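You operate a simulated robot arm through the tools that you are given. There is no shell and no other tool.

Carry out the task below with a simulated robot arm. There is one attempt and no reset: what you move stays moved.

Task
Add one pump of plum syrup to the jar, then blend it frothy with the lid on.
Fine: full pump strokes; leave the dial at HIGH; switch the blender off. Set down upright: blender jar.

It is judged by the outcome, as a careful person would: the job done as asked, and still so three seconds after it is handed in. It fails if anything else is knocked over, pushed out of place, dropped, spilled or broken. A push-on lid holds only when it is set on centred and level and pressed home; a screw cap is set on level and turned clockwise until tight.

Robot
A 7-joint arm with a four-finger gripper, fixed in place. Base frame: the origin is on the floor under the middle of its stand, x ahead of it, y to its left, z up; the work surface is at about z = 0.85. Units: m, rad, N and s.
It reaches about 1.223 m from its shoulder. Its first joint turns from -1.204 to 3.002 rad. Payload 3.67 kg.
The tool frame sits at the grasp point between the pads (the TCP): z along the fingers, y along the line on which they close. The tips reach 0.028 m beyond it. The gripper opens to 0.112 m; its body begins 0.073 m behind the TCP.
Orientation is told as [roll, pitch, yaw] about the base's x, y, z axes, in that order, counted from this pose: with the fingers straight down and closing along the base's y, the tool's x points along the base's -x, its y along +y and its z along -z.

Tools
- The arm moves only by the tool apply_moves. Its argument "increments" is a list of rows, each a list of 7 numbers: the shift along the base's x, y, z in m, then the turn, a rotation vector about the base's x, y, z in rad, then the opening, from 0 (shut) to 1 (fully open). In form: [[x, y, z, ax, ay, az, jaw], ...]. A call has 1 to 20 rows; each row is the pose to reach, as a shift and turn from the pose commanded when the call began. A row lasts 0.2 s, in which the tool goes at most 0.05 m and 0.15 rad; a call with a longer step from one row to the next is refused whole, and so is a gripper value outside its range. A pose out of reach is approached as far as the arm can. The call stops where the force on the tool passes 60 N (or 10 N more than at its start, if that is more) or the arm is blocked; 0.2 s more then pass. The fingers move at their own pace (about 0.1025 m/s each) and stop on an object; they squeeze with about 39 N. The grip force told is the motor's: it shows also when the fingers shut on nothing. Time passes only in rows, and 0.2 s behind the last, so rows that repeat a pose let the fingers close. The reply holds the time, the measured pose of the TCP, the force on the tool along the base axes, the opening and the grip force, in the units named above and with some noise, with the torque about the TCP (base axes, N m) and any sound that the robot's microphone picked up.
- Cameras (640 x 400 px; columns grow to the right, rows downward): "scene" is fixed at [0.4004, -0.6604, 1.6297]; the picture's right is [0.74, -0.67, 0.00], its down [-0.62, -0.68, -0.40] and it looks along [0.27, 0.30, -0.91] (base axes); focal length 262 px, centre (320, 200). "wrist" rides on the gripper at [0.06, -0.018, -0.104] in the tool frame; the picture's right is [0.29, 0.96, 0.00], its down [-0.80, 0.24, -0.55] and it looks along [-0.53, 0.16, 0.83] (tool axes); focal length 234 px, centre (320, 200). There is no depth. A picture from a camera that has moved, and an enlarged one, comes with that camera's place and axes in the base frame and with its lens. The place of the scene camera against the robot may be out by one fixed shift of up to 0.018 m in any direction.
- camera(camera): a new picture of that camera. It takes no simulated time.
- raise_lower(by): slides the trunk up (or, below 0, down) by that many m; the arm rides with it, the base frame stays. It gives what a move gives, with no picture.
- zoom(camera, box): a new picture of the part [left, top, right, bottom] of that camera's present view, enlarged. It takes no simulated time.
- job_done(): hands the job in; it is judged then, once.

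Places have to be worked out from the pictures, the camera data and where the tool is seen. Open the gripper and draw the arm clear of the work before you hand the job in, unless the task says otherwise.

The tools are called as name(argument=value, ...) on one line, values as JSON. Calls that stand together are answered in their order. apply_moves: Moves the arm, as the interface text tells. Its arguments: {"type":"object","properties":{"increments":{"type":"array"}},"required":["increments"]} The other tools are called the same way: raise_lower (by) moves the trunk up or down; camera (camera) takes a picture; zoom (camera, box) takes an enlarged picture of a part of a camera's view; job_done () hands the job in.

At the start:

```text
clock: 0.0
tcp_pos: [0.5397, -0.3341, 1.3047]
tool_rot: [0.001, 0.001, -0.002]
wrist_force: [0.6, 0.6, -0.1]
torque: [0.01, 0.01, -0.01]
grip_width: 0.112
grasp_force: 0.0
trunk travel left (down, up): [-0.675, 0.165]
```

scene: 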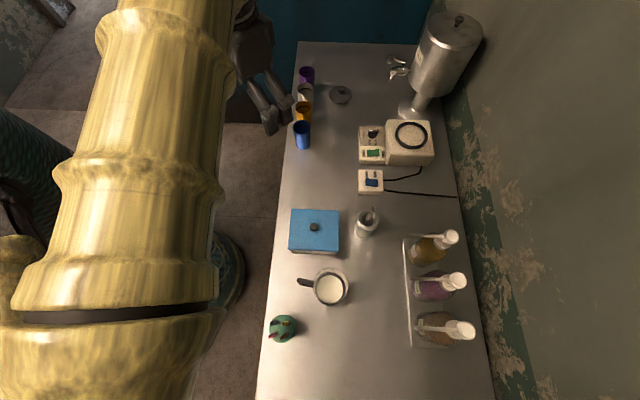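
wrist: 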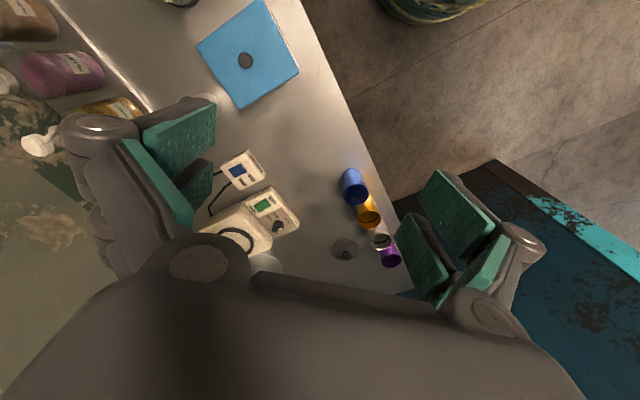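

I start by looking closely at the scene to identify the jar, the lid, the pumps, the blender base and its switches.

zoom(camera="scene", box=[380, 220, 500, 360])

zoom(camera="scene", box=[340, 100, 460, 200])

zoom(camera="scene", box=[260, 190, 400, 350])

zoom(camera="scene", box=[280, 50, 380, 160])

```text
2.86 times, centred on (440, 290) of scene
camera zoom: at [0.4004, -0.6604, 1.6297], right [0.74, -0.67, 0.0], down [-0.62, -0.68, -0.4], along [0.27, 0.3, -0.91], focal length 748 px, centre (-23, -57)
```

zoom: 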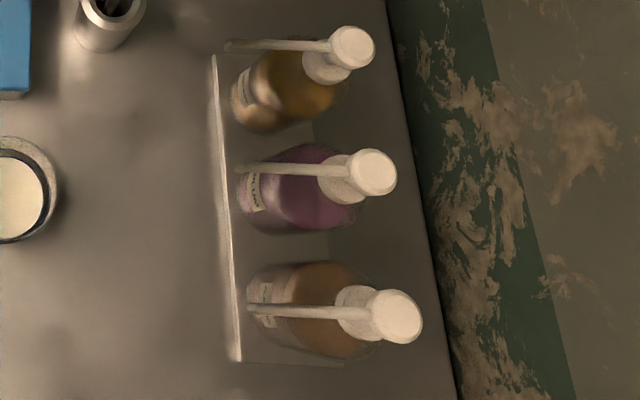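

```text
4.00 times, centred on (400, 150) of scene
camera zoom: at [0.4004, -0.6604, 1.6297], right [0.74, -0.67, 0.0], down [-0.62, -0.68, -0.4], along [0.27, 0.3, -0.91], focal length 1047 px, centre (0, 400)
```

zoom: 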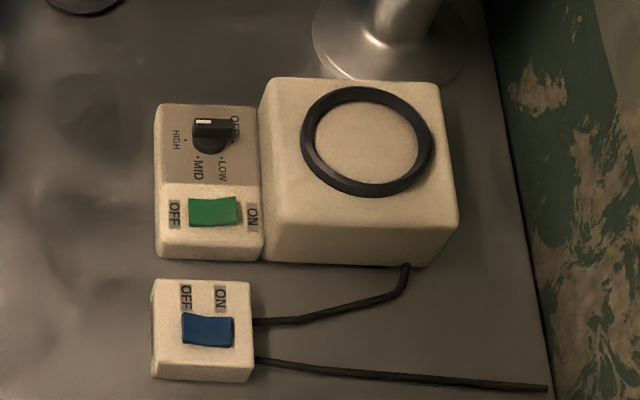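

```text
2.50 times, centred on (330, 270) of scene
camera zoom: at [0.4004, -0.6604, 1.6297], right [0.74, -0.67, 0.0], down [-0.62, -0.68, -0.4], along [0.27, 0.3, -0.91], focal length 654 px, centre (295, 25)
```

zoom: 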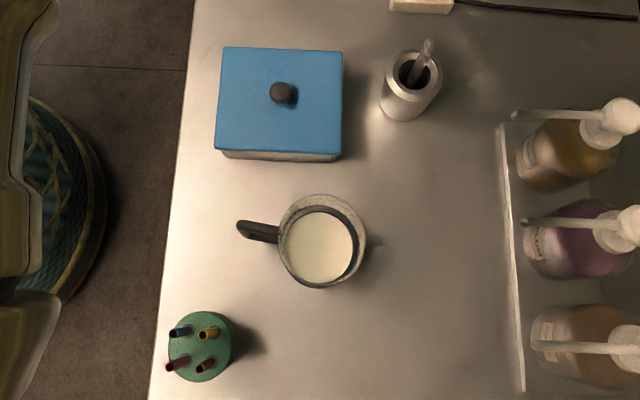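

```text
3.64 times, centred on (330, 105) of scene
camera zoom: at [0.4004, -0.6604, 1.6297], right [0.74, -0.67, 0.0], down [-0.62, -0.68, -0.4], along [0.27, 0.3, -0.91], focal length 952 px, centre (284, 546)
```

zoom: 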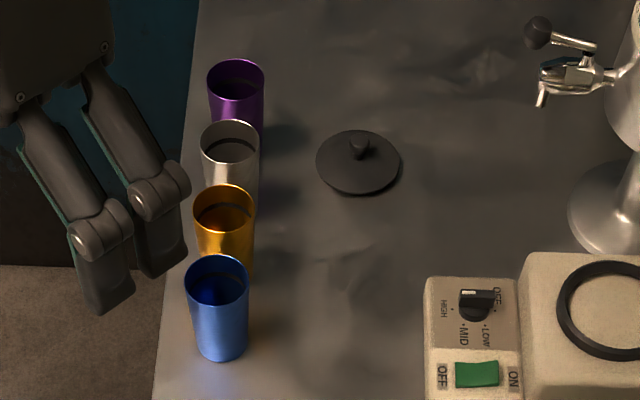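

The jar (milk in it, handle) is near (0.46, -0.63), the syrups near (0.7, -0.83), the blender base near (0.98, -0.45), and a black lid near (1.0, -0.12). I zoom the wrist view for labels and switch states.

zoom(camera="wrist", box=[0, 0, 160, 160])

zoom(camera="wrist", box=[190, 140, 310, 270])

zoom(camera="wrist", box=[310, 150, 410, 280])

zoom(camera="scene", box=[354, 115, 394, 155])

zoom(camera="scene", box=[352, 162, 392, 202])

zoom(camera="scene", box=[410, 260, 470, 310])

```text
2.50 times, centred on (80, 80) of wrist
camera zoom: at [0.4811, -0.3533, 1.4088], right [-0.29, 0.96, 0.0], down [0.8, 0.24, 0.55], along [0.53, 0.16, -0.83], focal length 585 px, centre (920, 500)
```

zoom: 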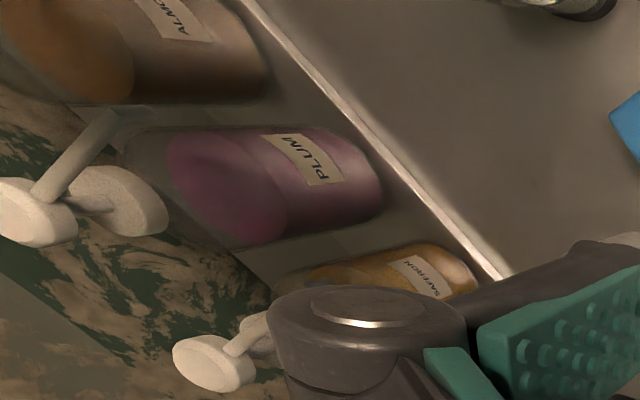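

```text
3.08 times, centred on (250, 205) of wrist
camera zoom: at [0.4811, -0.3533, 1.4088], right [-0.29, 0.96, 0.0], down [0.8, 0.24, 0.55], along [0.53, 0.16, -0.83], focal length 720 px, centre (535, 185)
```

zoom: 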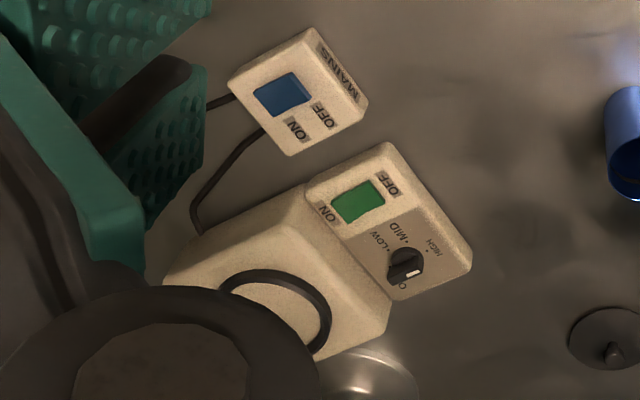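

```text
3.08 times, centred on (360, 215) of wrist
camera zoom: at [0.4811, -0.3533, 1.4088], right [-0.29, 0.96, 0.0], down [0.8, 0.24, 0.55], along [0.53, 0.16, -0.83], focal length 720 px, centre (197, 154)
```

zoom: 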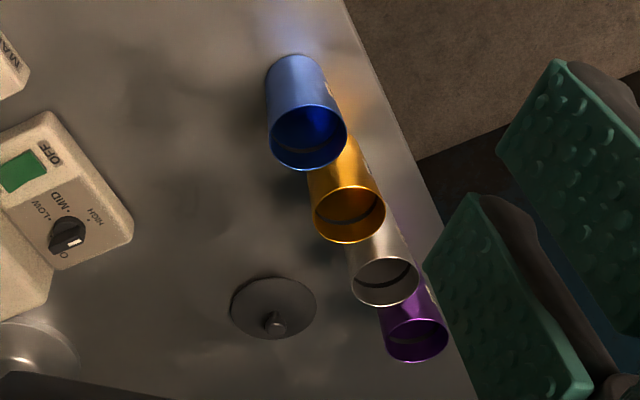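

```text
10.00 times, centred on (374, 135) of scene
camera zoom: at [0.4004, -0.6604, 1.6297], right [0.74, -0.67, 0.0], down [-0.62, -0.68, -0.4], along [0.27, 0.3, -0.91], focal length 2618 px, centre (-220, 850)
```

zoom: 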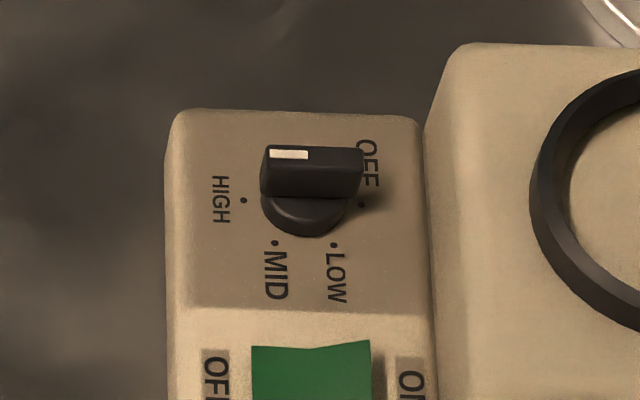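

```text
10.00 times, centred on (372, 182) of scene
camera zoom: at [0.4004, -0.6604, 1.6297], right [0.74, -0.67, 0.0], down [-0.62, -0.68, -0.4], along [0.27, 0.3, -0.91], focal length 2618 px, centre (-200, 380)
```

zoom: 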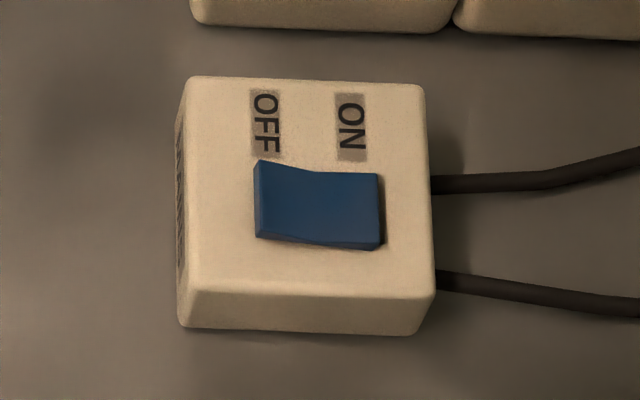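

```text
8.00 times, centred on (440, 285) of scene
camera zoom: at [0.4004, -0.6604, 1.6297], right [0.74, -0.67, 0.0], down [-0.62, -0.68, -0.4], along [0.27, 0.3, -0.91], focal length 2094 px, centre (-640, -480)
```

zoom: 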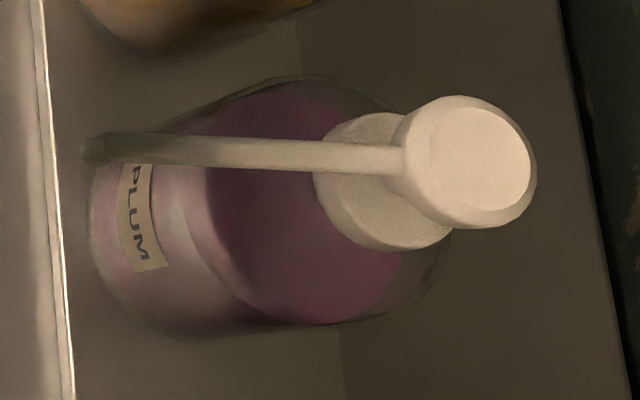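

The labels confirm the middle bottle is PLUM, and the blue switch is marked MAINS. I move the arm to look at the jar and plum pump from the robot's side, turning the tool so it closes along the table's length.

apply_moves(increments=[[-0.024, -0.02, -0.008, 0, 0, -0.0785, 1], [-0.048, -0.039, -0.015, 0, 0, -0.157, 1], [-0.072, -0.059, -0.022, 0, 0, -0.2355, 1], [-0.096, -0.078, -0.03, 0, 0, -0.314, 1], [-0.12, -0.098, -0.037, 0, 0, -0.3925, 1], [-0.144, -0.118, -0.045, 0, 0, -0.471, 1], [-0.168, -0.137, -0.052, 0, 0, -0.5495, 1], [-0.192, -0.157, -0.06, 0, 0, -0.628, 1], [-0.216, -0.176, -0.067, 0, 0, -0.7065, 1], [-0.24, -0.196, -0.075, 0, 0, -0.785, 1], [-0.24, -0.196, -0.075, 0, 0, -0.785, 1]])

camera(camera="wrist")

camera(camera="scene")

```text
clock: 2.6
tcp_pos: [0.2757, -0.5068, 1.3462]
tool_rot: [0.344, -0.355, -0.842]
wrist_force: [1.4, 0.8, -1.7]
torque: [-0.03, 0.07, -0.03]
grip_width: 0.112
grasp_force: 0.1
out of reach, approached as far as the arm can: row 6, 7, 8
trunk travel left (down, up): [-0.675, 0.165]
stopped in row 11: the arm was blocked; the commanded pose is now the measured one
```

```text
taken
camera wrist: at [0.1782, -0.4751, 1.4113], right [0.42, 0.89, 0.2], down [0.39, -0.37, 0.84], along [0.82, -0.27, -0.5], focal length 234 px, centre (320, 200)
```

wrist: 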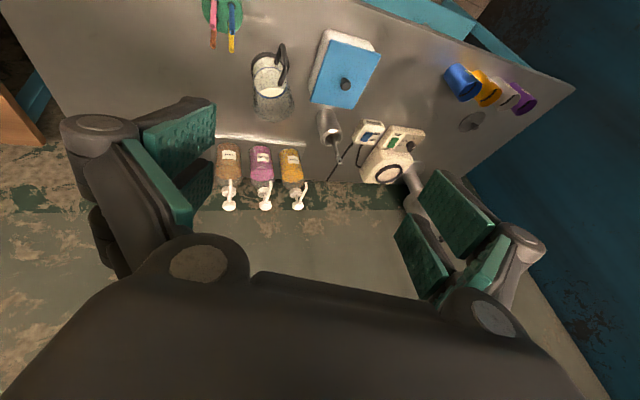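

```text
taken
```

scene: 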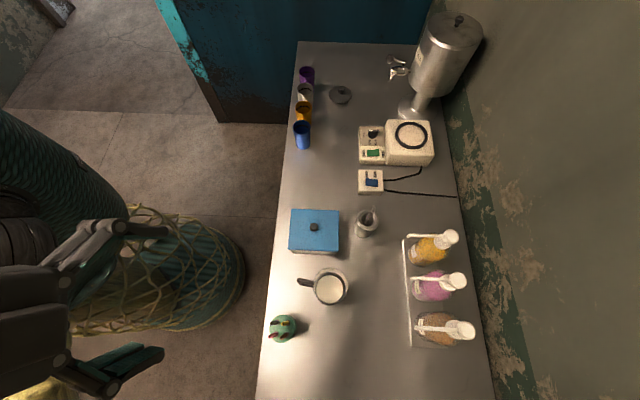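

The arm folded up against a limit there, but the tilted view is useful. I zoom in on the jar, pumps, and switches from this angle.

zoom(camera="wrist", box=[190, 30, 320, 220])

zoom(camera="wrist", box=[340, 100, 440, 200])

zoom(camera="wrist", box=[235, 30, 305, 120])

zoom(camera="scene", box=[0, 80, 320, 400])

```text
2.11 times, centred on (255, 125) of wrist
camera zoom: at [0.1782, -0.4751, 1.4113], right [0.42, 0.89, 0.2], down [0.39, -0.37, 0.84], along [0.82, -0.27, -0.5], focal length 493 px, centre (457, 358)
```

zoom: 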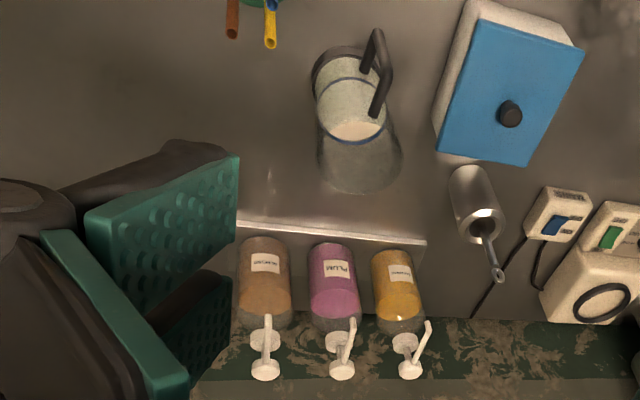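

```text
4.00 times, centred on (390, 150) of wrist
camera zoom: at [0.1782, -0.4751, 1.4113], right [0.42, 0.89, 0.2], down [0.39, -0.37, 0.84], along [0.82, -0.27, -0.5], focal length 937 px, centre (40, 400)
```

zoom: 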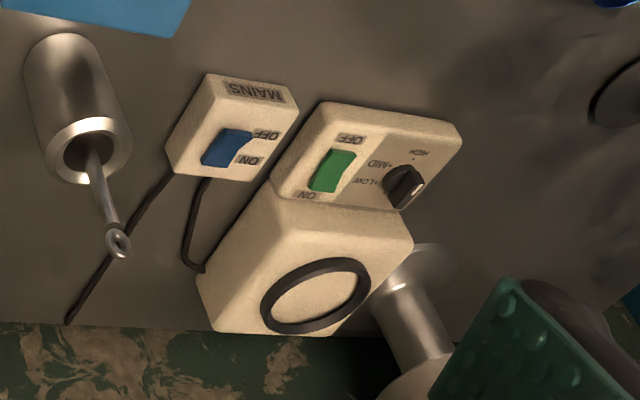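

```text
4.44 times, centred on (270, 75) of wrist
camera zoom: at [0.1782, -0.4751, 1.4113], right [0.42, 0.89, 0.2], down [0.39, -0.37, 0.84], along [0.82, -0.27, -0.5], focal length 1041 px, centre (542, 756)
```

zoom: 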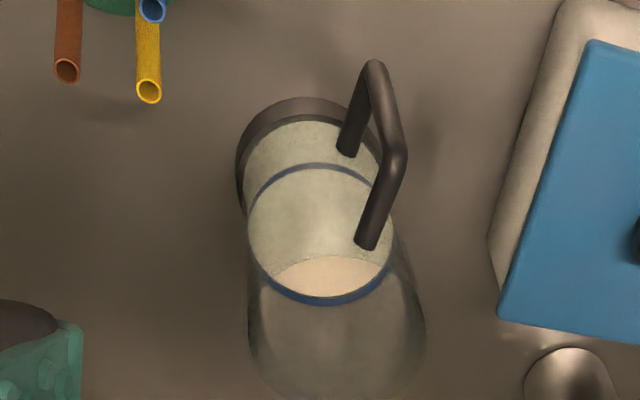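

```text
1.25 times, centred on (160, 240) of scene
camera zoom: at [0.4004, -0.6604, 1.6297], right [0.74, -0.67, 0.0], down [-0.62, -0.68, -0.4], along [0.27, 0.3, -0.91], focal length 327 px, centre (520, 150)
```

zoom: 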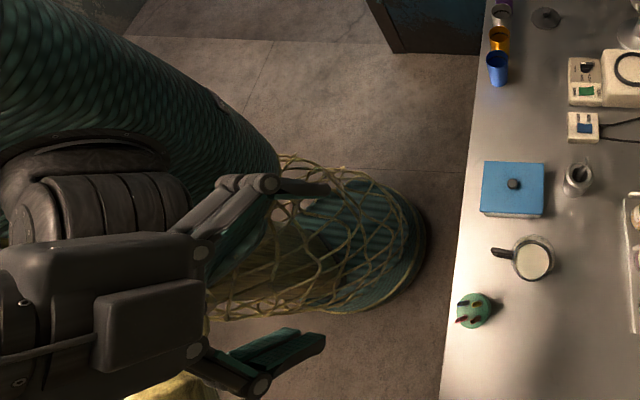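

The inward position was too close to the body. I retreat outward to (0.50, -0.45, 1.30), levelling the tool with yaw −45°.

apply_moves(increments=[[0.037, 0.01, 0.005, 0.005, 0.08, 0, 1], [0.075, 0.019, 0.005, 0.01, 0.164, 0, 1], [0.112, 0.029, 0.0, 0.015, 0.246, 0, 1], [0.149, 0.038, -0.01, 0.02, 0.33, 0, 1], [0.187, 0.048, -0.03, 0.025, 0.41, 0, 1], [0.224, 0.057, -0.046, 0.03, 0.493, 0, 1], [0.224, 0.057, -0.046, 0.03, 0.493, 0, 1], [0.224, 0.057, -0.046, 0.03, 0.493, 0, 1]])

camera(camera="scene")

camera(camera="wrist")

```text
clock: 4.6
tcp_pos: [0.502, -0.4457, 1.2177]
tool_rot: [-0.133, 0.146, -0.795]
wrist_force: [0.0, -0.3, 1.0]
torque: [0.01, -0.09, 0.03]
grip_width: 0.112
grasp_force: 0.0
out of reach, approached as far as the arm can: row 3, 4, 5
trunk travel left (down, up): [-0.675, 0.165]
stopped in row 8: the arm was blocked; the commanded pose is now the measured one
```

```text
taken
```

scene: 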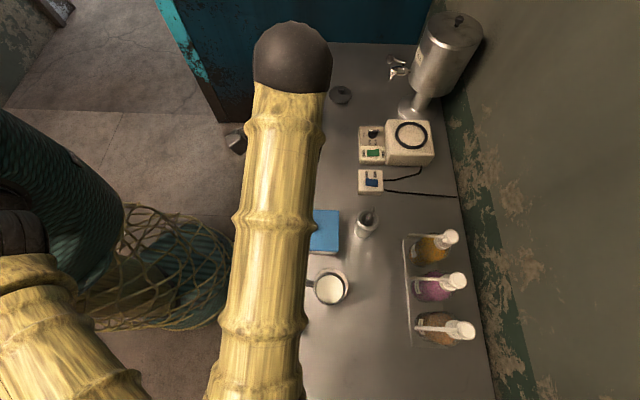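

```text
taken
camera wrist: at [0.4675, -0.4173, 1.3315], right [0.47, 0.88, -0.08], down [0.83, -0.4, 0.4], along [0.32, -0.25, -0.91], focal length 234 px, centre (320, 200)
```

wrist: 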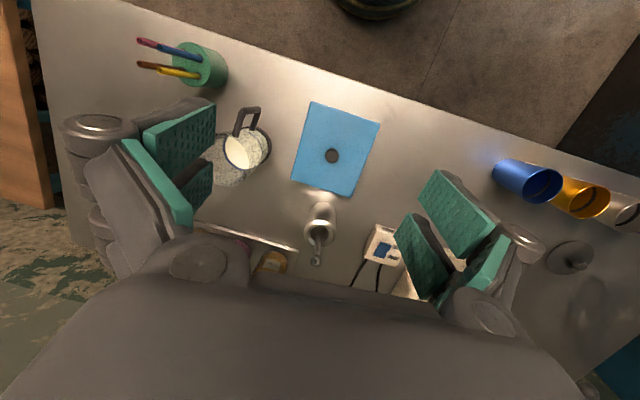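

The elbow sits out to the robot's right near the first joint's limit. I raise the tool relative to the shoulder and level it, then plan to lower the trunk, so that the arm is less folded.

apply_moves(increments=[[0.01, 0.0, 0.04, -0.002, -0.04, 0, 1], [0.02, 0.0, 0.08, -0.004, -0.08, 0, 1], [0.03, 0.0, 0.12, -0.006, -0.12, 0, 1], [0.04, 0.0, 0.16, -0.008, -0.16, 0, 1], [0.04, 0.0, 0.2, -0.011, -0.197, 0, 1], [0.04, 0.0, 0.2, -0.011, -0.197, 0, 1]])

camera(camera="scene")

```text
clock: 6.0
tcp_pos: [0.5464, -0.4514, 1.4163]
tool_rot: [-0.001, 0.005, -0.786]
wrist_force: [0.4, 0.0, -0.1]
torque: [0.01, 0.06, -0.02]
grip_width: 0.112
grasp_force: 0.1
trunk travel left (down, up): [-0.675, 0.165]
```

```text
taken
```

scene: 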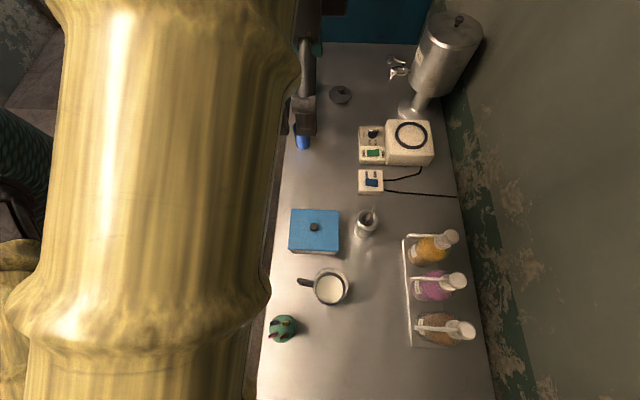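

That pose is reached exactly. Now I lower the trunk by 0.25 m so the tool comes down over the table (still clear above the blue box).

raise_lower(by=-0.25)

camera(camera="scene")

camera(camera="wrist")

```text
clock: 8.6
tcp_pos: [0.5448, -0.4507, 1.1661]
tool_rot: [0.002, 0.002, -0.788]
wrist_force: [0.1, 0.0, 0.3]
torque: [0.03, 0.01, -0.02]
grip_width: 0.1123
grasp_force: 0.1
trunk travel left (down, up): [-0.425, 0.415]
```

```text
taken
```

scene: 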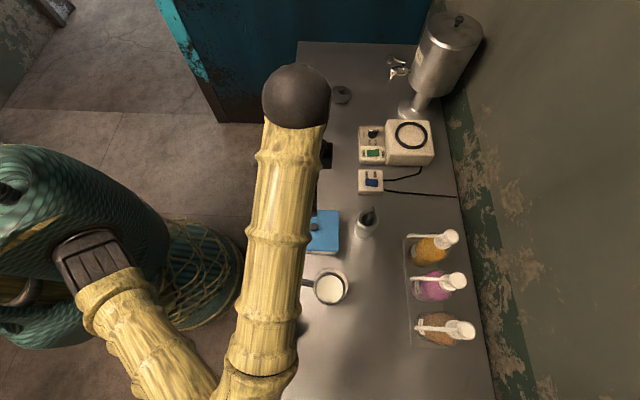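

```text
taken
camera wrist: at [0.4896, -0.4196, 1.2708], right [0.47, 0.88, 0.0], down [0.73, -0.4, 0.55], along [0.49, -0.26, -0.83], focal length 234 px, centre (320, 200)
```

wrist: 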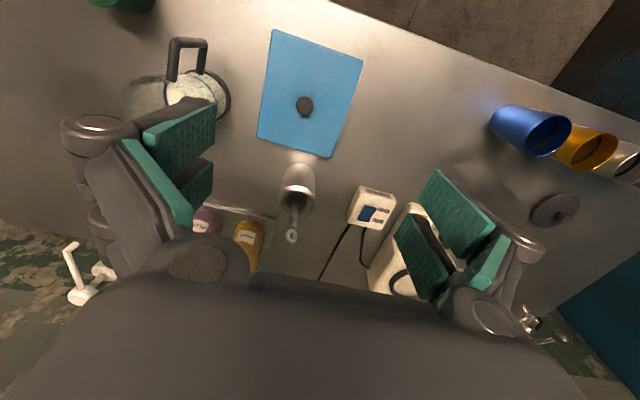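

Now the shoulder, elbow and forearm can be seen: with the trunk low the elbow would hang close to the pen pot, so the better posture is trunk high with the forearm reaching down. I raise the trunk by 0.36 m.

raise_lower(by=0.36)

camera(camera="wrist")

```text
clock: 12.1
tcp_pos: [0.544, -0.4507, 1.5272]
tool_rot: [0.001, 0.0, -0.786]
wrist_force: [-0.1, -0.1, -0.3]
torque: [-0.01, 0.01, 0.0]
grip_width: 0.1118
grasp_force: 0.1
trunk travel left (down, up): [-0.785, 0.055]
```

```text
taken
camera wrist: at [0.4898, -0.4201, 1.6306], right [0.47, 0.88, 0.0], down [0.73, -0.4, 0.55], along [0.49, -0.26, -0.83], focal length 234 px, centre (320, 200)
```

wrist: 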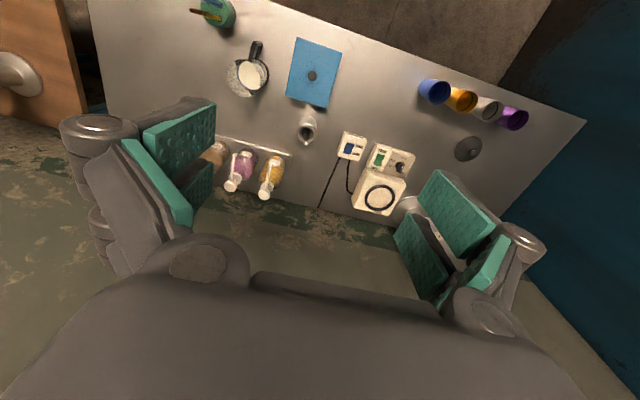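

From here I go down to about z=1.2, further out over the table, to check the arm reaches well and to get a closer view of the blender panel.

apply_moves(increments=[[0.015, 0.01, -0.04, 0, 0, 0, 1], [0.03, 0.02, -0.08, 0, 0, 0, 1], [0.045, 0.03, -0.12, 0, 0, 0, 1], [0.06, 0.04, -0.16, 0, 0, 0, 1], [0.075, 0.05, -0.2, 0, 0, 0, 1], [0.09, 0.06, -0.24, 0, 0, 0, 1], [0.1, 0.07, -0.28, 0, 0, 0, 1], [0.11, 0.08, -0.32, 0, 0, 0, 1], [0.11, 0.08, -0.32, 0, 0, 0, 1]])

camera(camera="wrist")

camera(camera="scene")

```text
clock: 14.1
tcp_pos: [0.6535, -0.3712, 1.2064]
tool_rot: [0.002, 0.0, -0.787]
wrist_force: [0.2, -0.3, -0.4]
torque: [-0.04, -0.02, -0.03]
grip_width: 0.1121
grasp_force: 0.0
trunk travel left (down, up): [-0.785, 0.055]
```

```text
taken
camera wrist: at [0.5988, -0.3414, 1.3105], right [0.47, 0.88, 0.0], down [0.73, -0.4, 0.55], along [0.49, -0.26, -0.83], focal length 234 px, centre (320, 200)
```

wrist: 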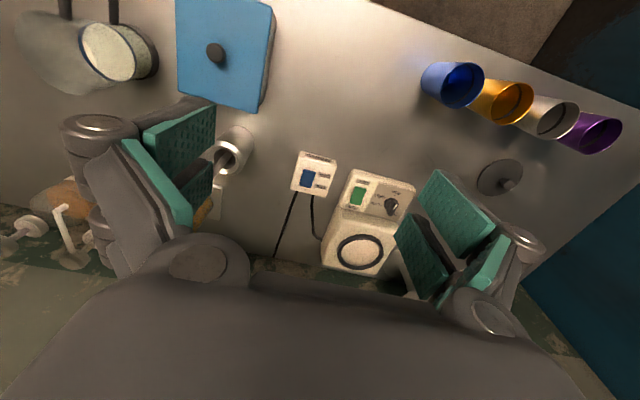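

```text
taken
```

scene: 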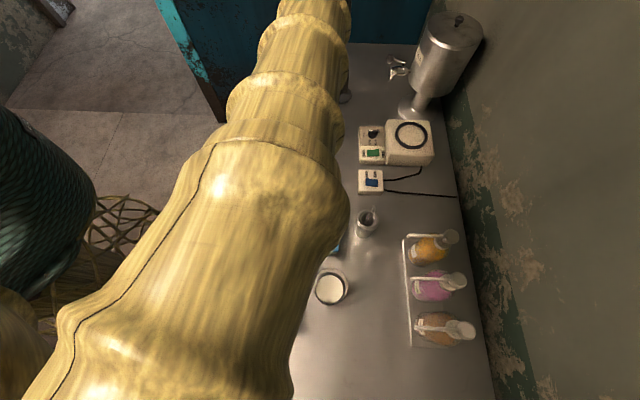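

Reached without trouble. Zoom on the mains switch, the blender panel, and the lid.

zoom(camera="wrist", box=[285, 140, 345, 200])

zoom(camera="wrist", box=[335, 160, 425, 280])

zoom(camera="wrist", box=[370, 175, 420, 225])

zoom(camera="wrist", box=[460, 140, 540, 210])

```text
6.67 times, centred on (315, 170) of wrist
camera zoom: at [0.5988, -0.3414, 1.3105], right [0.47, 0.88, 0.0], down [0.73, -0.4, 0.55], along [0.49, -0.26, -0.83], focal length 1561 px, centre (353, 400)
```

zoom: 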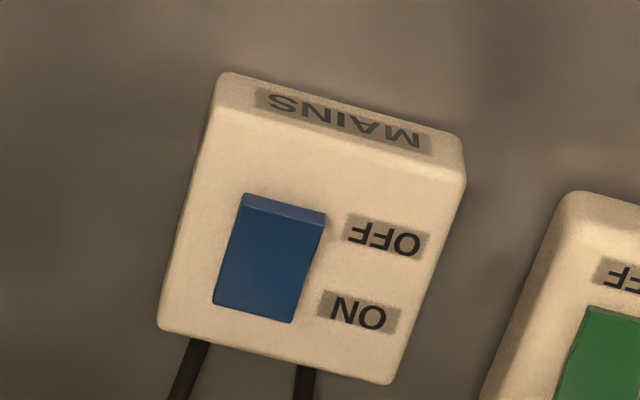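

```text
3.33 times, centred on (380, 220) of wrist
camera zoom: at [0.5988, -0.3414, 1.3105], right [0.47, 0.88, 0.0], down [0.73, -0.4, 0.55], along [0.49, -0.26, -0.83], focal length 781 px, centre (120, 133)
```

zoom: 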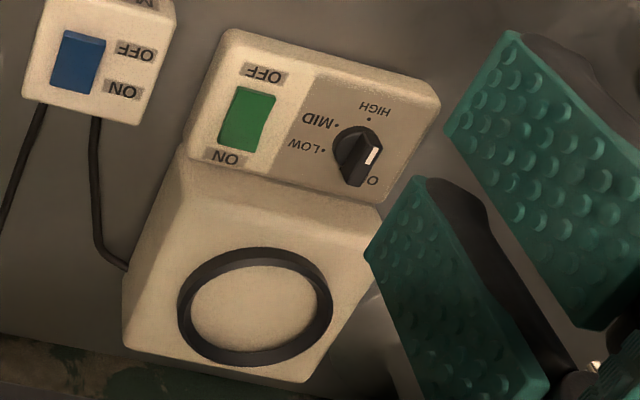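

```text
8.00 times, centred on (395, 200) of wrist
camera zoom: at [0.5988, -0.3414, 1.3105], right [0.47, 0.88, 0.0], down [0.73, -0.4, 0.55], along [0.49, -0.26, -0.83], focal length 1873 px, centre (-280, 200)
```

zoom: 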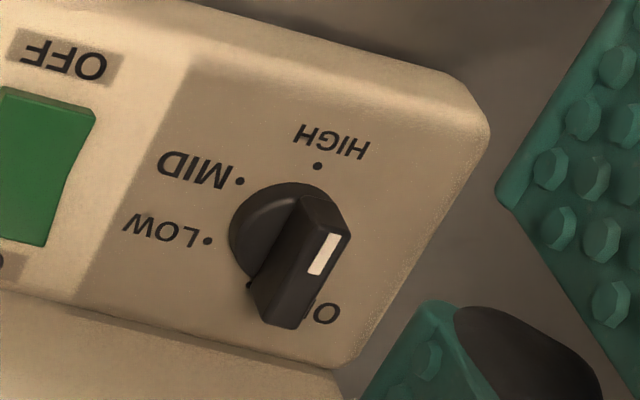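

```text
5.71 times, centred on (500, 175) of wrist
camera zoom: at [0.5988, -0.3414, 1.3105], right [0.47, 0.88, 0.0], down [0.73, -0.4, 0.55], along [0.49, -0.26, -0.83], focal length 1338 px, centre (-709, 343)
```

zoom: 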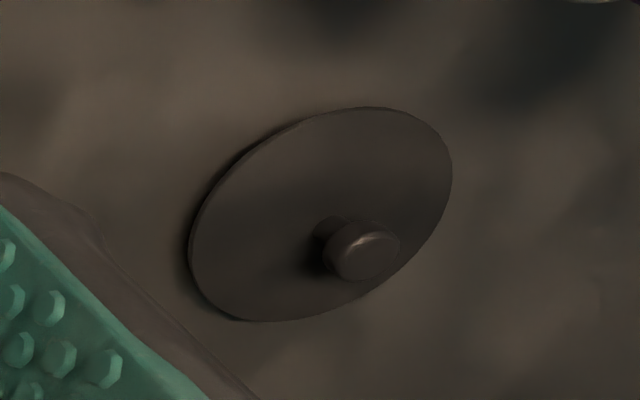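

Reading: the dial's white mark points at HIGH, the green rocker's ON end stands proud (OFF), and the mains' OFF end stands proud (mains ON). Now I move over near the jar for a close look.

apply_moves(increments=[[-0.025, -0.022, 0, 0, 0, 0, 1], [-0.05, -0.045, 0, 0, 0, 0, 1], [-0.075, -0.067, 0, 0, 0, 0, 1], [-0.1, -0.09, 0, 0, 0, 0, 1], [-0.125, -0.112, 0, 0, 0, 0, 1], [-0.15, -0.135, 0, 0, 0, 0, 1], [-0.175, -0.157, 0, 0, 0, 0, 1], [-0.19, -0.18, 0, 0, 0, 0, 1], [-0.19, -0.18, 0, 0, 0, 0, 1]])

camera(camera="wrist")

camera(camera="scene")

```text
clock: 16.1
tcp_pos: [0.4654, -0.5504, 1.2075]
tool_rot: [-0.001, 0.002, -0.787]
wrist_force: [0.0, 0.2, 0.1]
torque: [-0.03, 0.02, -0.01]
grip_width: 0.1121
grasp_force: 0.0
trunk travel left (down, up): [-0.785, 0.055]
```

```text
taken
camera wrist: at [0.4102, -0.5191, 1.3106], right [0.47, 0.88, 0.0], down [0.73, -0.4, 0.55], along [0.49, -0.26, -0.83], focal length 234 px, centre (320, 200)
```

wrist: 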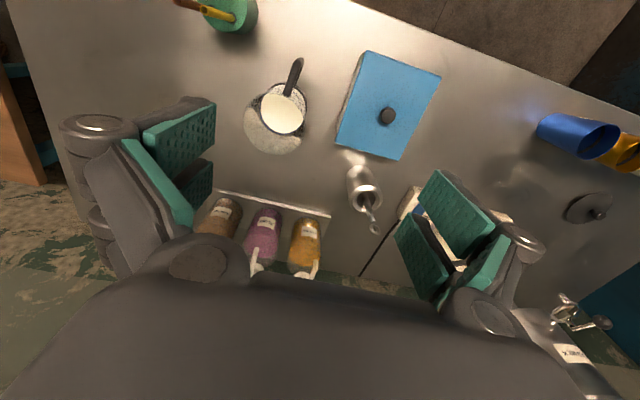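

```text
taken
```

scene: 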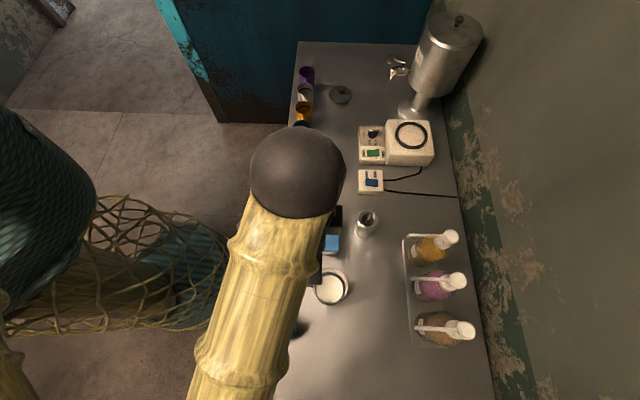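

The arm reaches here cleanly. Zoom on the jar to fix its rim, base, and handle position, and on the plum pump.

zoom(camera="wrist", box=[230, 50, 330, 170])

zoom(camera="wrist", box=[190, 180, 340, 285])

zoom(camera="scene", box=[295, 255, 375, 325])

```text
3.33 times, centred on (280, 110) of wrist
camera zoom: at [0.4102, -0.5191, 1.3106], right [0.47, 0.88, 0.0], down [0.73, -0.4, 0.55], along [0.49, -0.26, -0.83], focal length 781 px, centre (453, 500)
```

zoom: 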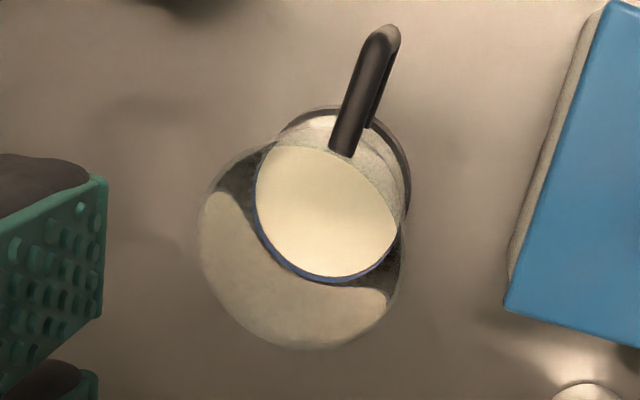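

```text
3.81 times, centred on (265, 232) of wrist
camera zoom: at [0.4102, -0.5191, 1.3106], right [0.47, 0.88, 0.0], down [0.73, -0.4, 0.55], along [0.49, -0.26, -0.83], focal length 892 px, centre (530, 76)
```

zoom: 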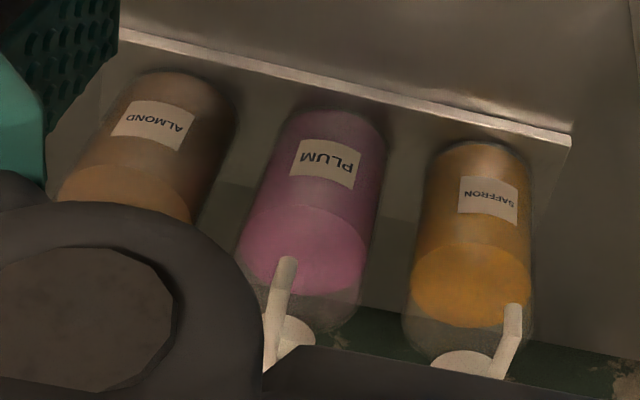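

```text
5.71 times, centred on (335, 290) of scene
camera zoom: at [0.4004, -0.6604, 1.6297], right [0.74, -0.67, 0.0], down [-0.62, -0.68, -0.4], along [0.27, 0.3, -0.91], focal length 1496 px, centre (234, -314)
```

zoom: 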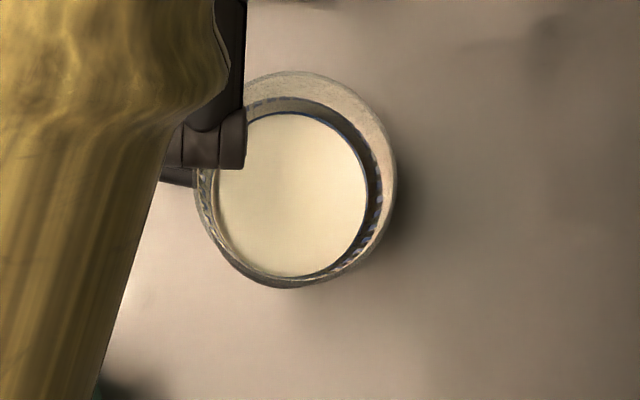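

Jar centre by the wrist camera is about (0.460, -0.615), diameter ≈0.08, rim ≈1.01, handle toward the robot. Before grasping I look at the plum pump closely, staying above it.

apply_moves(increments=[[0.031, -0.03, 0.01, 0, 0, 0, 1], [0.062, -0.06, 0.015, 0, 0, 0, 1], [0.093, -0.09, 0.02, 0, 0, 0, 1], [0.124, -0.12, 0.02, 0, 0, 0, 1], [0.145, -0.14, 0.02, 0, 0, 0, 1], [0.145, -0.14, 0.02, 0, 0, 0, 1]])

camera(camera="wrist")

zoom(camera="wrist", box=[215, 80, 345, 250])

```text
clock: 17.5
tcp_pos: [0.6093, -0.693, 1.2254]
tool_rot: [0.002, 0.003, -0.788]
wrist_force: [-0.4, 0.2, 0.8]
torque: [-0.04, 0.0, 0.0]
grip_width: 0.112
grasp_force: 0.0
trunk travel left (down, up): [-0.785, 0.055]
```

```text
taken
camera wrist: at [0.5539, -0.6632, 1.3293], right [0.47, 0.88, 0.0], down [0.73, -0.4, 0.55], along [0.49, -0.26, -0.83], focal length 234 px, centre (320, 200)
```

wrist: 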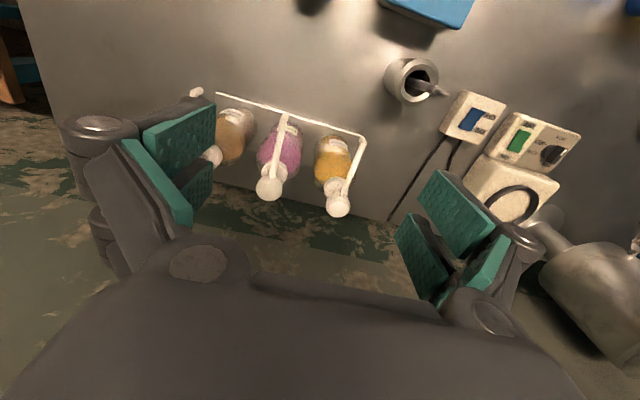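

```text
2.35 times, centred on (280, 165) of wrist
camera zoom: at [0.5539, -0.6632, 1.3293], right [0.47, 0.88, 0.0], down [0.73, -0.4, 0.55], along [0.49, -0.26, -0.83], focal length 551 px, centre (414, 282)
```

zoom: 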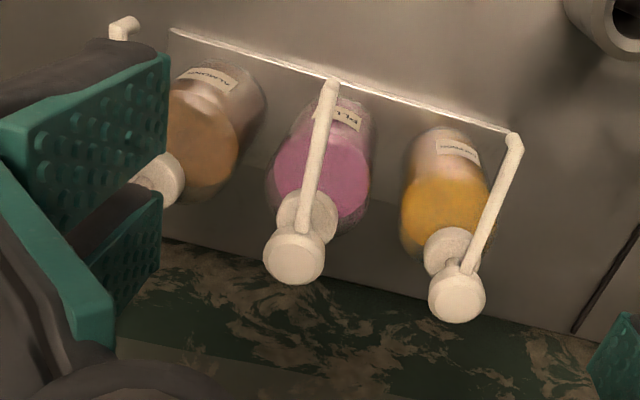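

Plum spout tip ≈(0.596, -0.731, 1.05), pump head top ≈(0.663, -0.799, 1.06), rack lip ~5 cm behind the spout tip. I raise the trunk the last bit, then move over the jar with a 20° forward tilt (so the palm will stay clear of the spout later).

raise_lower(by=0.05)

apply_moves(increments=[[-0.025, 0.013, -0.015, -0.041, -0.041, 0, 1], [-0.05, 0.026, -0.03, -0.082, -0.082, 0, 1], [-0.075, 0.039, -0.045, -0.124, -0.123, 0, 1], [-0.1, 0.052, -0.06, -0.165, -0.164, 0, 1], [-0.125, 0.065, -0.075, -0.206, -0.205, 0, 1], [-0.149, 0.078, -0.1, -0.2474, -0.2461, 0, 1], [-0.149, 0.078, -0.13, -0.2474, -0.2461, 0, 1], [-0.149, 0.078, -0.13, -0.2474, -0.2461, 0, 1]])

camera(camera="wrist")

camera(camera="scene")

```text
clock: 18.4
tcp_pos: [0.6094, -0.6907, 1.2759]
tool_rot: [-0.001, 0.0, -0.787]
wrist_force: [-0.3, -0.9, 0.3]
torque: [0.0, -0.03, 0.03]
grip_width: 0.1118
grasp_force: 0.1
trunk travel left (down, up): [-0.835, 0.005]
```

```text
clock: 20.2
tcp_pos: [0.4593, -0.6121, 1.1452]
tool_rot: [-0.001, -0.348, -0.787]
wrist_force: [-0.7, -0.6, 0.0]
torque: [0.0, -0.02, 0.01]
grip_width: 0.112
grasp_force: 0.1
trunk travel left (down, up): [-0.835, 0.005]
```

```text
taken
camera wrist: at [0.3813, -0.5592, 1.2232], right [0.49, 0.87, -0.1], down [0.57, -0.23, 0.79], along [0.67, -0.44, -0.6], focal length 234 px, centre (320, 200)
```

wrist: 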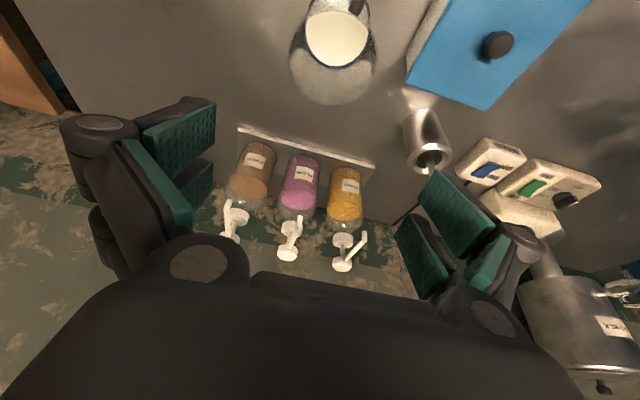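

```text
taken
```

scene: 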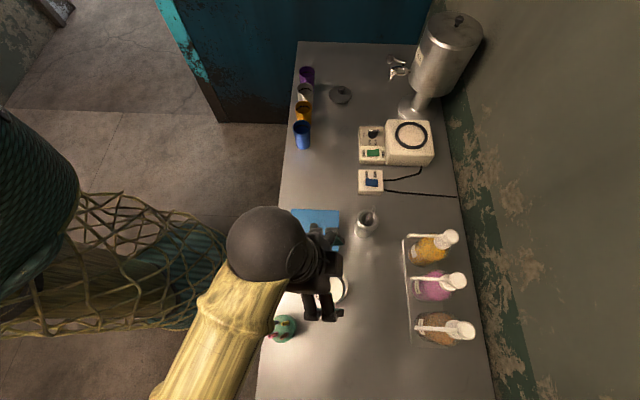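

Reached at 20° tilt. Zoom on the jar in this view to refine its centre before descending.

zoom(camera="wrist", box=[270, 0, 400, 120])

zoom(camera="wrist", box=[190, 130, 390, 280])

zoom(camera="scene", box=[220, 200, 380, 360])

```text
3.33 times, centred on (335, 60) of wrist
camera zoom: at [0.3813, -0.5592, 1.2232], right [0.49, 0.87, -0.1], down [0.57, -0.23, 0.79], along [0.67, -0.44, -0.6], focal length 781 px, centre (270, 667)
```

zoom: 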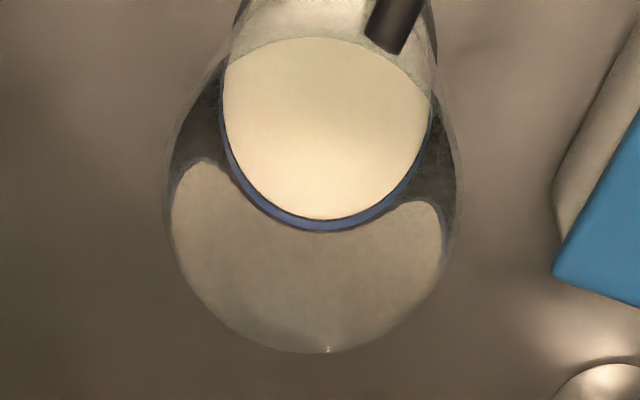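

```text
2.67 times, centred on (290, 205) of wrist
camera zoom: at [0.3813, -0.5592, 1.2232], right [0.49, 0.87, -0.1], down [0.57, -0.23, 0.79], along [0.67, -0.44, -0.6], focal length 624 px, centre (400, 187)
```

zoom: 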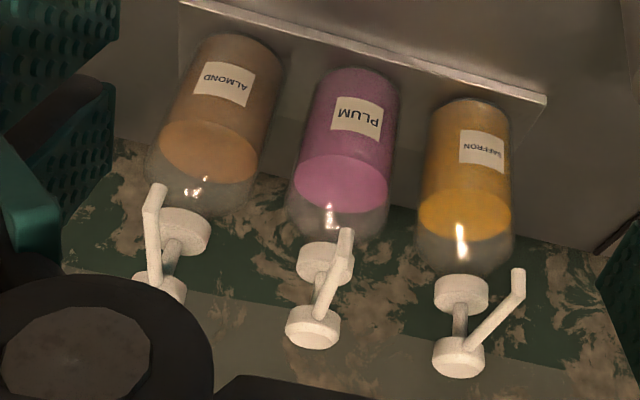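

```text
2.50 times, centred on (300, 280) of scene
camera zoom: at [0.4004, -0.6604, 1.6297], right [0.74, -0.67, 0.0], down [-0.62, -0.68, -0.4], along [0.27, 0.3, -0.91], focal length 654 px, centre (370, 0)
```

zoom: 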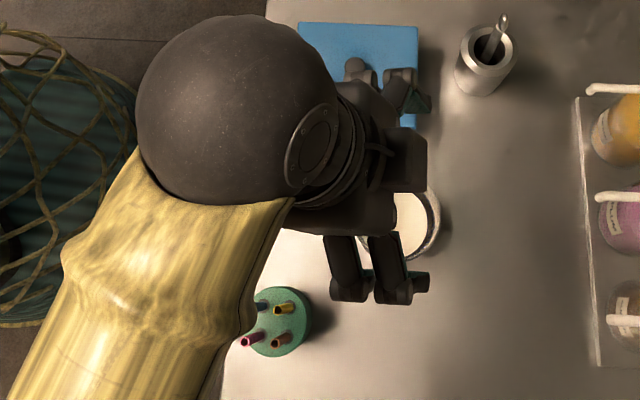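

Jar centre refined to ≈(0.459, -0.616), rim between 0.985 and 1.01. I descend vertically with the jaws open, straddling the jar.

apply_moves(increments=[[0.0, -0.002, -0.03, 0, 0, 0, 1], [0.0, -0.004, -0.06, 0, 0, 0, 1], [0.0, -0.004, -0.09, 0, 0, 0, 1], [0.0, -0.004, -0.115, 0, 0, 0, 1], [0.0, -0.004, -0.115, 0, 0, 0, 1]])

camera(camera="wrist")

camera(camera="scene")

```text
clock: 21.4
tcp_pos: [0.4586, -0.6153, 1.0302]
tool_rot: [0.0, -0.347, -0.787]
wrist_force: [-1.0, -0.2, 0.2]
torque: [0.02, 0.0, -0.01]
grip_width: 0.112
grasp_force: 0.0
trunk travel left (down, up): [-0.835, 0.005]
```

```text
taken
camera wrist: at [0.3808, -0.5627, 1.1078], right [0.49, 0.87, -0.1], down [0.57, -0.23, 0.79], along [0.67, -0.44, -0.6], focal length 234 px, centre (320, 200)
```

wrist: 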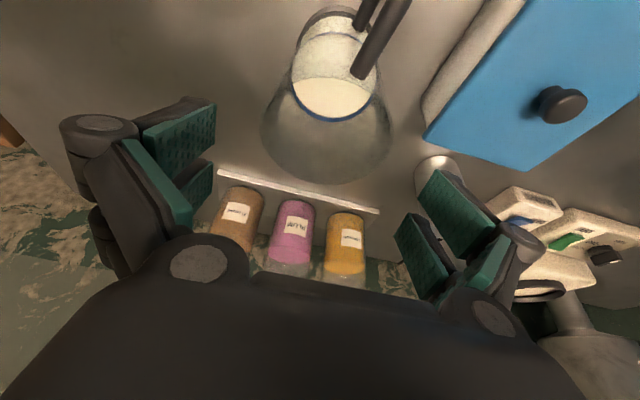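

```text
taken
```

scene: 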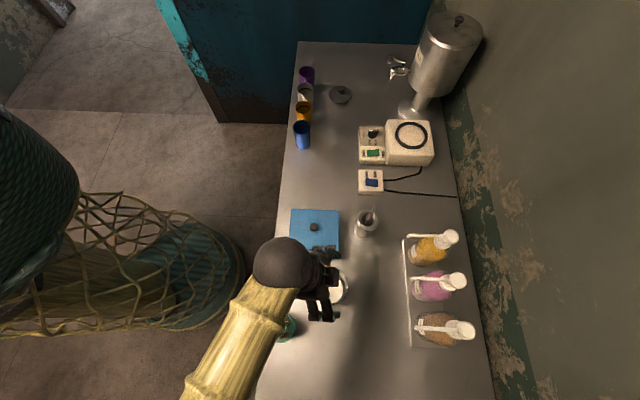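

The jar sits between the finger pairs; the box edge has about 2 cm of clearance. One more zoom to measure the rim before going further down.

zoom(camera="wrist", box=[240, 0, 420, 200])

zoom(camera="scene", box=[250, 220, 370, 340])

```text
2.00 times, centred on (330, 100) of wrist
camera zoom: at [0.3808, -0.5627, 1.1078], right [0.49, 0.87, -0.1], down [0.57, -0.23, 0.79], along [0.67, -0.44, -0.6], focal length 468 px, centre (300, 400)
```

zoom: 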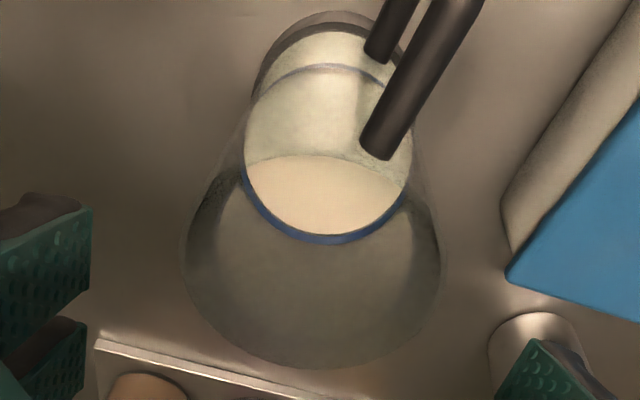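

```text
3.33 times, centred on (310, 280) of scene
camera zoom: at [0.4004, -0.6604, 1.6297], right [0.74, -0.67, 0.0], down [-0.62, -0.68, -0.4], along [0.27, 0.3, -0.91], focal length 873 px, centre (353, -67)
```

zoom: 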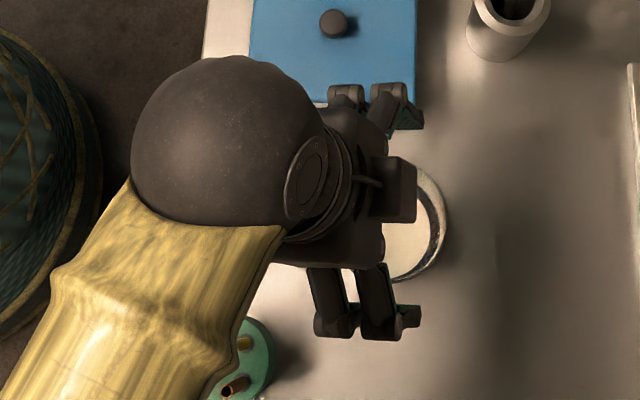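

Rim ≈0.985, centre ≈(0.461, -0.617). I go down to z≈0.965 and close gently on the jar.

apply_moves(increments=[[0.001, -0.001, -0.025, 0, 0, 0, 1], [0.002, -0.002, -0.05, 0, 0, 0, 1], [0.002, -0.002, -0.065, 0, 0, 0, 1], [0.002, -0.002, -0.065, 0, 0, 0, 1]])

camera(camera="wrist")

```text
clock: 22.4
tcp_pos: [0.462, -0.6179, 0.9657]
tool_rot: [0.0, -0.347, -0.784]
wrist_force: [-0.8, -0.4, 0.1]
torque: [0.02, -0.01, 0.0]
grip_width: 0.112
grasp_force: 0.0
trunk travel left (down, up): [-0.835, 0.005]
```

```text
taken
camera wrist: at [0.3838, -0.5654, 1.043], right [0.49, 0.87, -0.1], down [0.57, -0.23, 0.79], along [0.67, -0.44, -0.6], focal length 234 px, centre (320, 200)
```

wrist: 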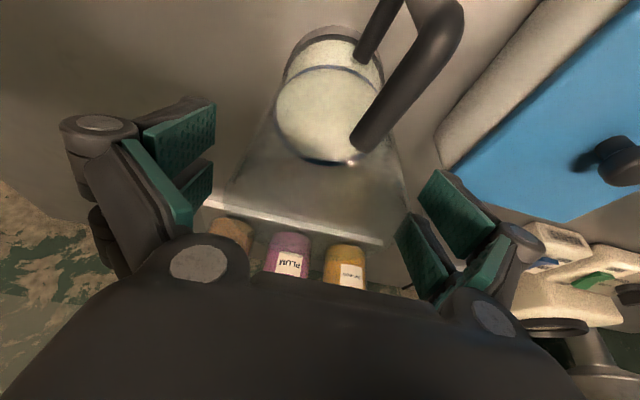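

The jar is centred between the pads. Closing now, without moving.

apply_moves(increments=[[0, 0, 0, 0, 0, 0, 0.85], [0, 0, 0, 0, 0, 0, 0.7], [0, 0, 0, 0, 0, 0, 0.5], [0, 0, 0, 0, 0, 0, 0.3], [0, 0, 0, 0, 0, 0, 0.3]])

camera(camera="wrist")

```text
clock: 23.6
tcp_pos: [0.4605, -0.6179, 0.9645]
tool_rot: [-0.001, -0.347, -0.787]
wrist_force: [0.8, -0.8, 1.2]
torque: [-0.11, 0.11, 0.0]
grip_width: 0.0824
grasp_force: 38.8
trunk travel left (down, up): [-0.835, 0.005]
```

```text
taken
camera wrist: at [0.384, -0.5654, 1.0432], right [0.49, 0.87, -0.1], down [0.57, -0.23, 0.79], along [0.67, -0.44, -0.6], focal length 234 px, centre (320, 200)
```

wrist: 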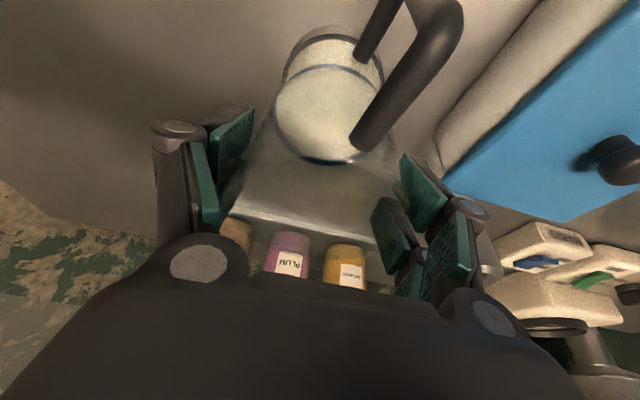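

Gripped at width 0.082 m with 39 N. I lift 3 cm slowly and check that it holds.

apply_moves(increments=[[0, 0, 0.008, 0, 0, 0, 0.3], [0, 0, 0.018, 0, 0, 0, 0.3], [0, 0, 0.03, 0, 0, 0, 0.3], [0, 0, 0.03, 0, 0, 0, 0.3], [0, 0, 0.03, 0, 0, 0, 0.3]])

camera(camera="wrist")

zoom(camera="scene", box=[260, 220, 480, 360])

```text
clock: 24.8
tcp_pos: [0.4627, -0.6178, 0.9966]
tool_rot: [0.001, -0.347, -0.788]
wrist_force: [0.1, -0.7, -2.9]
torque: [0.0, -0.03, 0.01]
grip_width: 0.0827
grasp_force: 38.5
trunk travel left (down, up): [-0.835, 0.005]
```

```text
taken
camera wrist: at [0.3837, -0.5654, 1.0733], right [0.49, 0.87, -0.1], down [0.57, -0.23, 0.79], along [0.67, -0.44, -0.6], focal length 234 px, centre (320, 200)
```

wrist: 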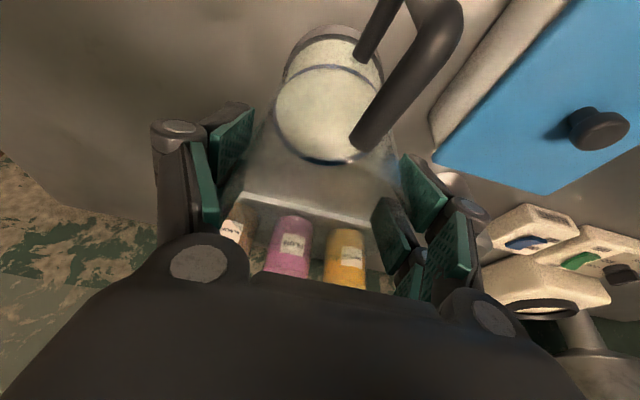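

```text
2.86 times, centred on (370, 290) of scene
camera zoom: at [0.4004, -0.6604, 1.6297], right [0.74, -0.67, 0.0], down [-0.62, -0.68, -0.4], along [0.27, 0.3, -0.91], focal length 748 px, centre (177, -57)
```

zoom: 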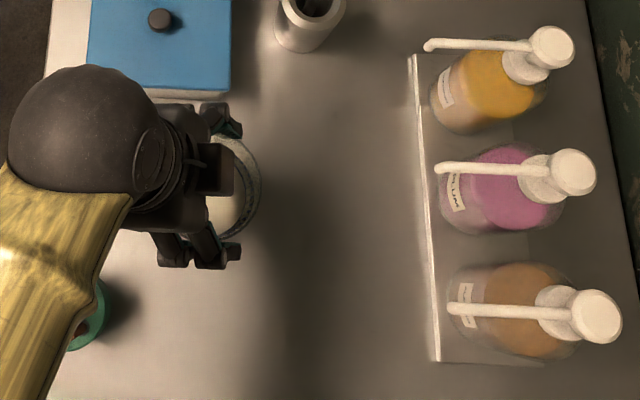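

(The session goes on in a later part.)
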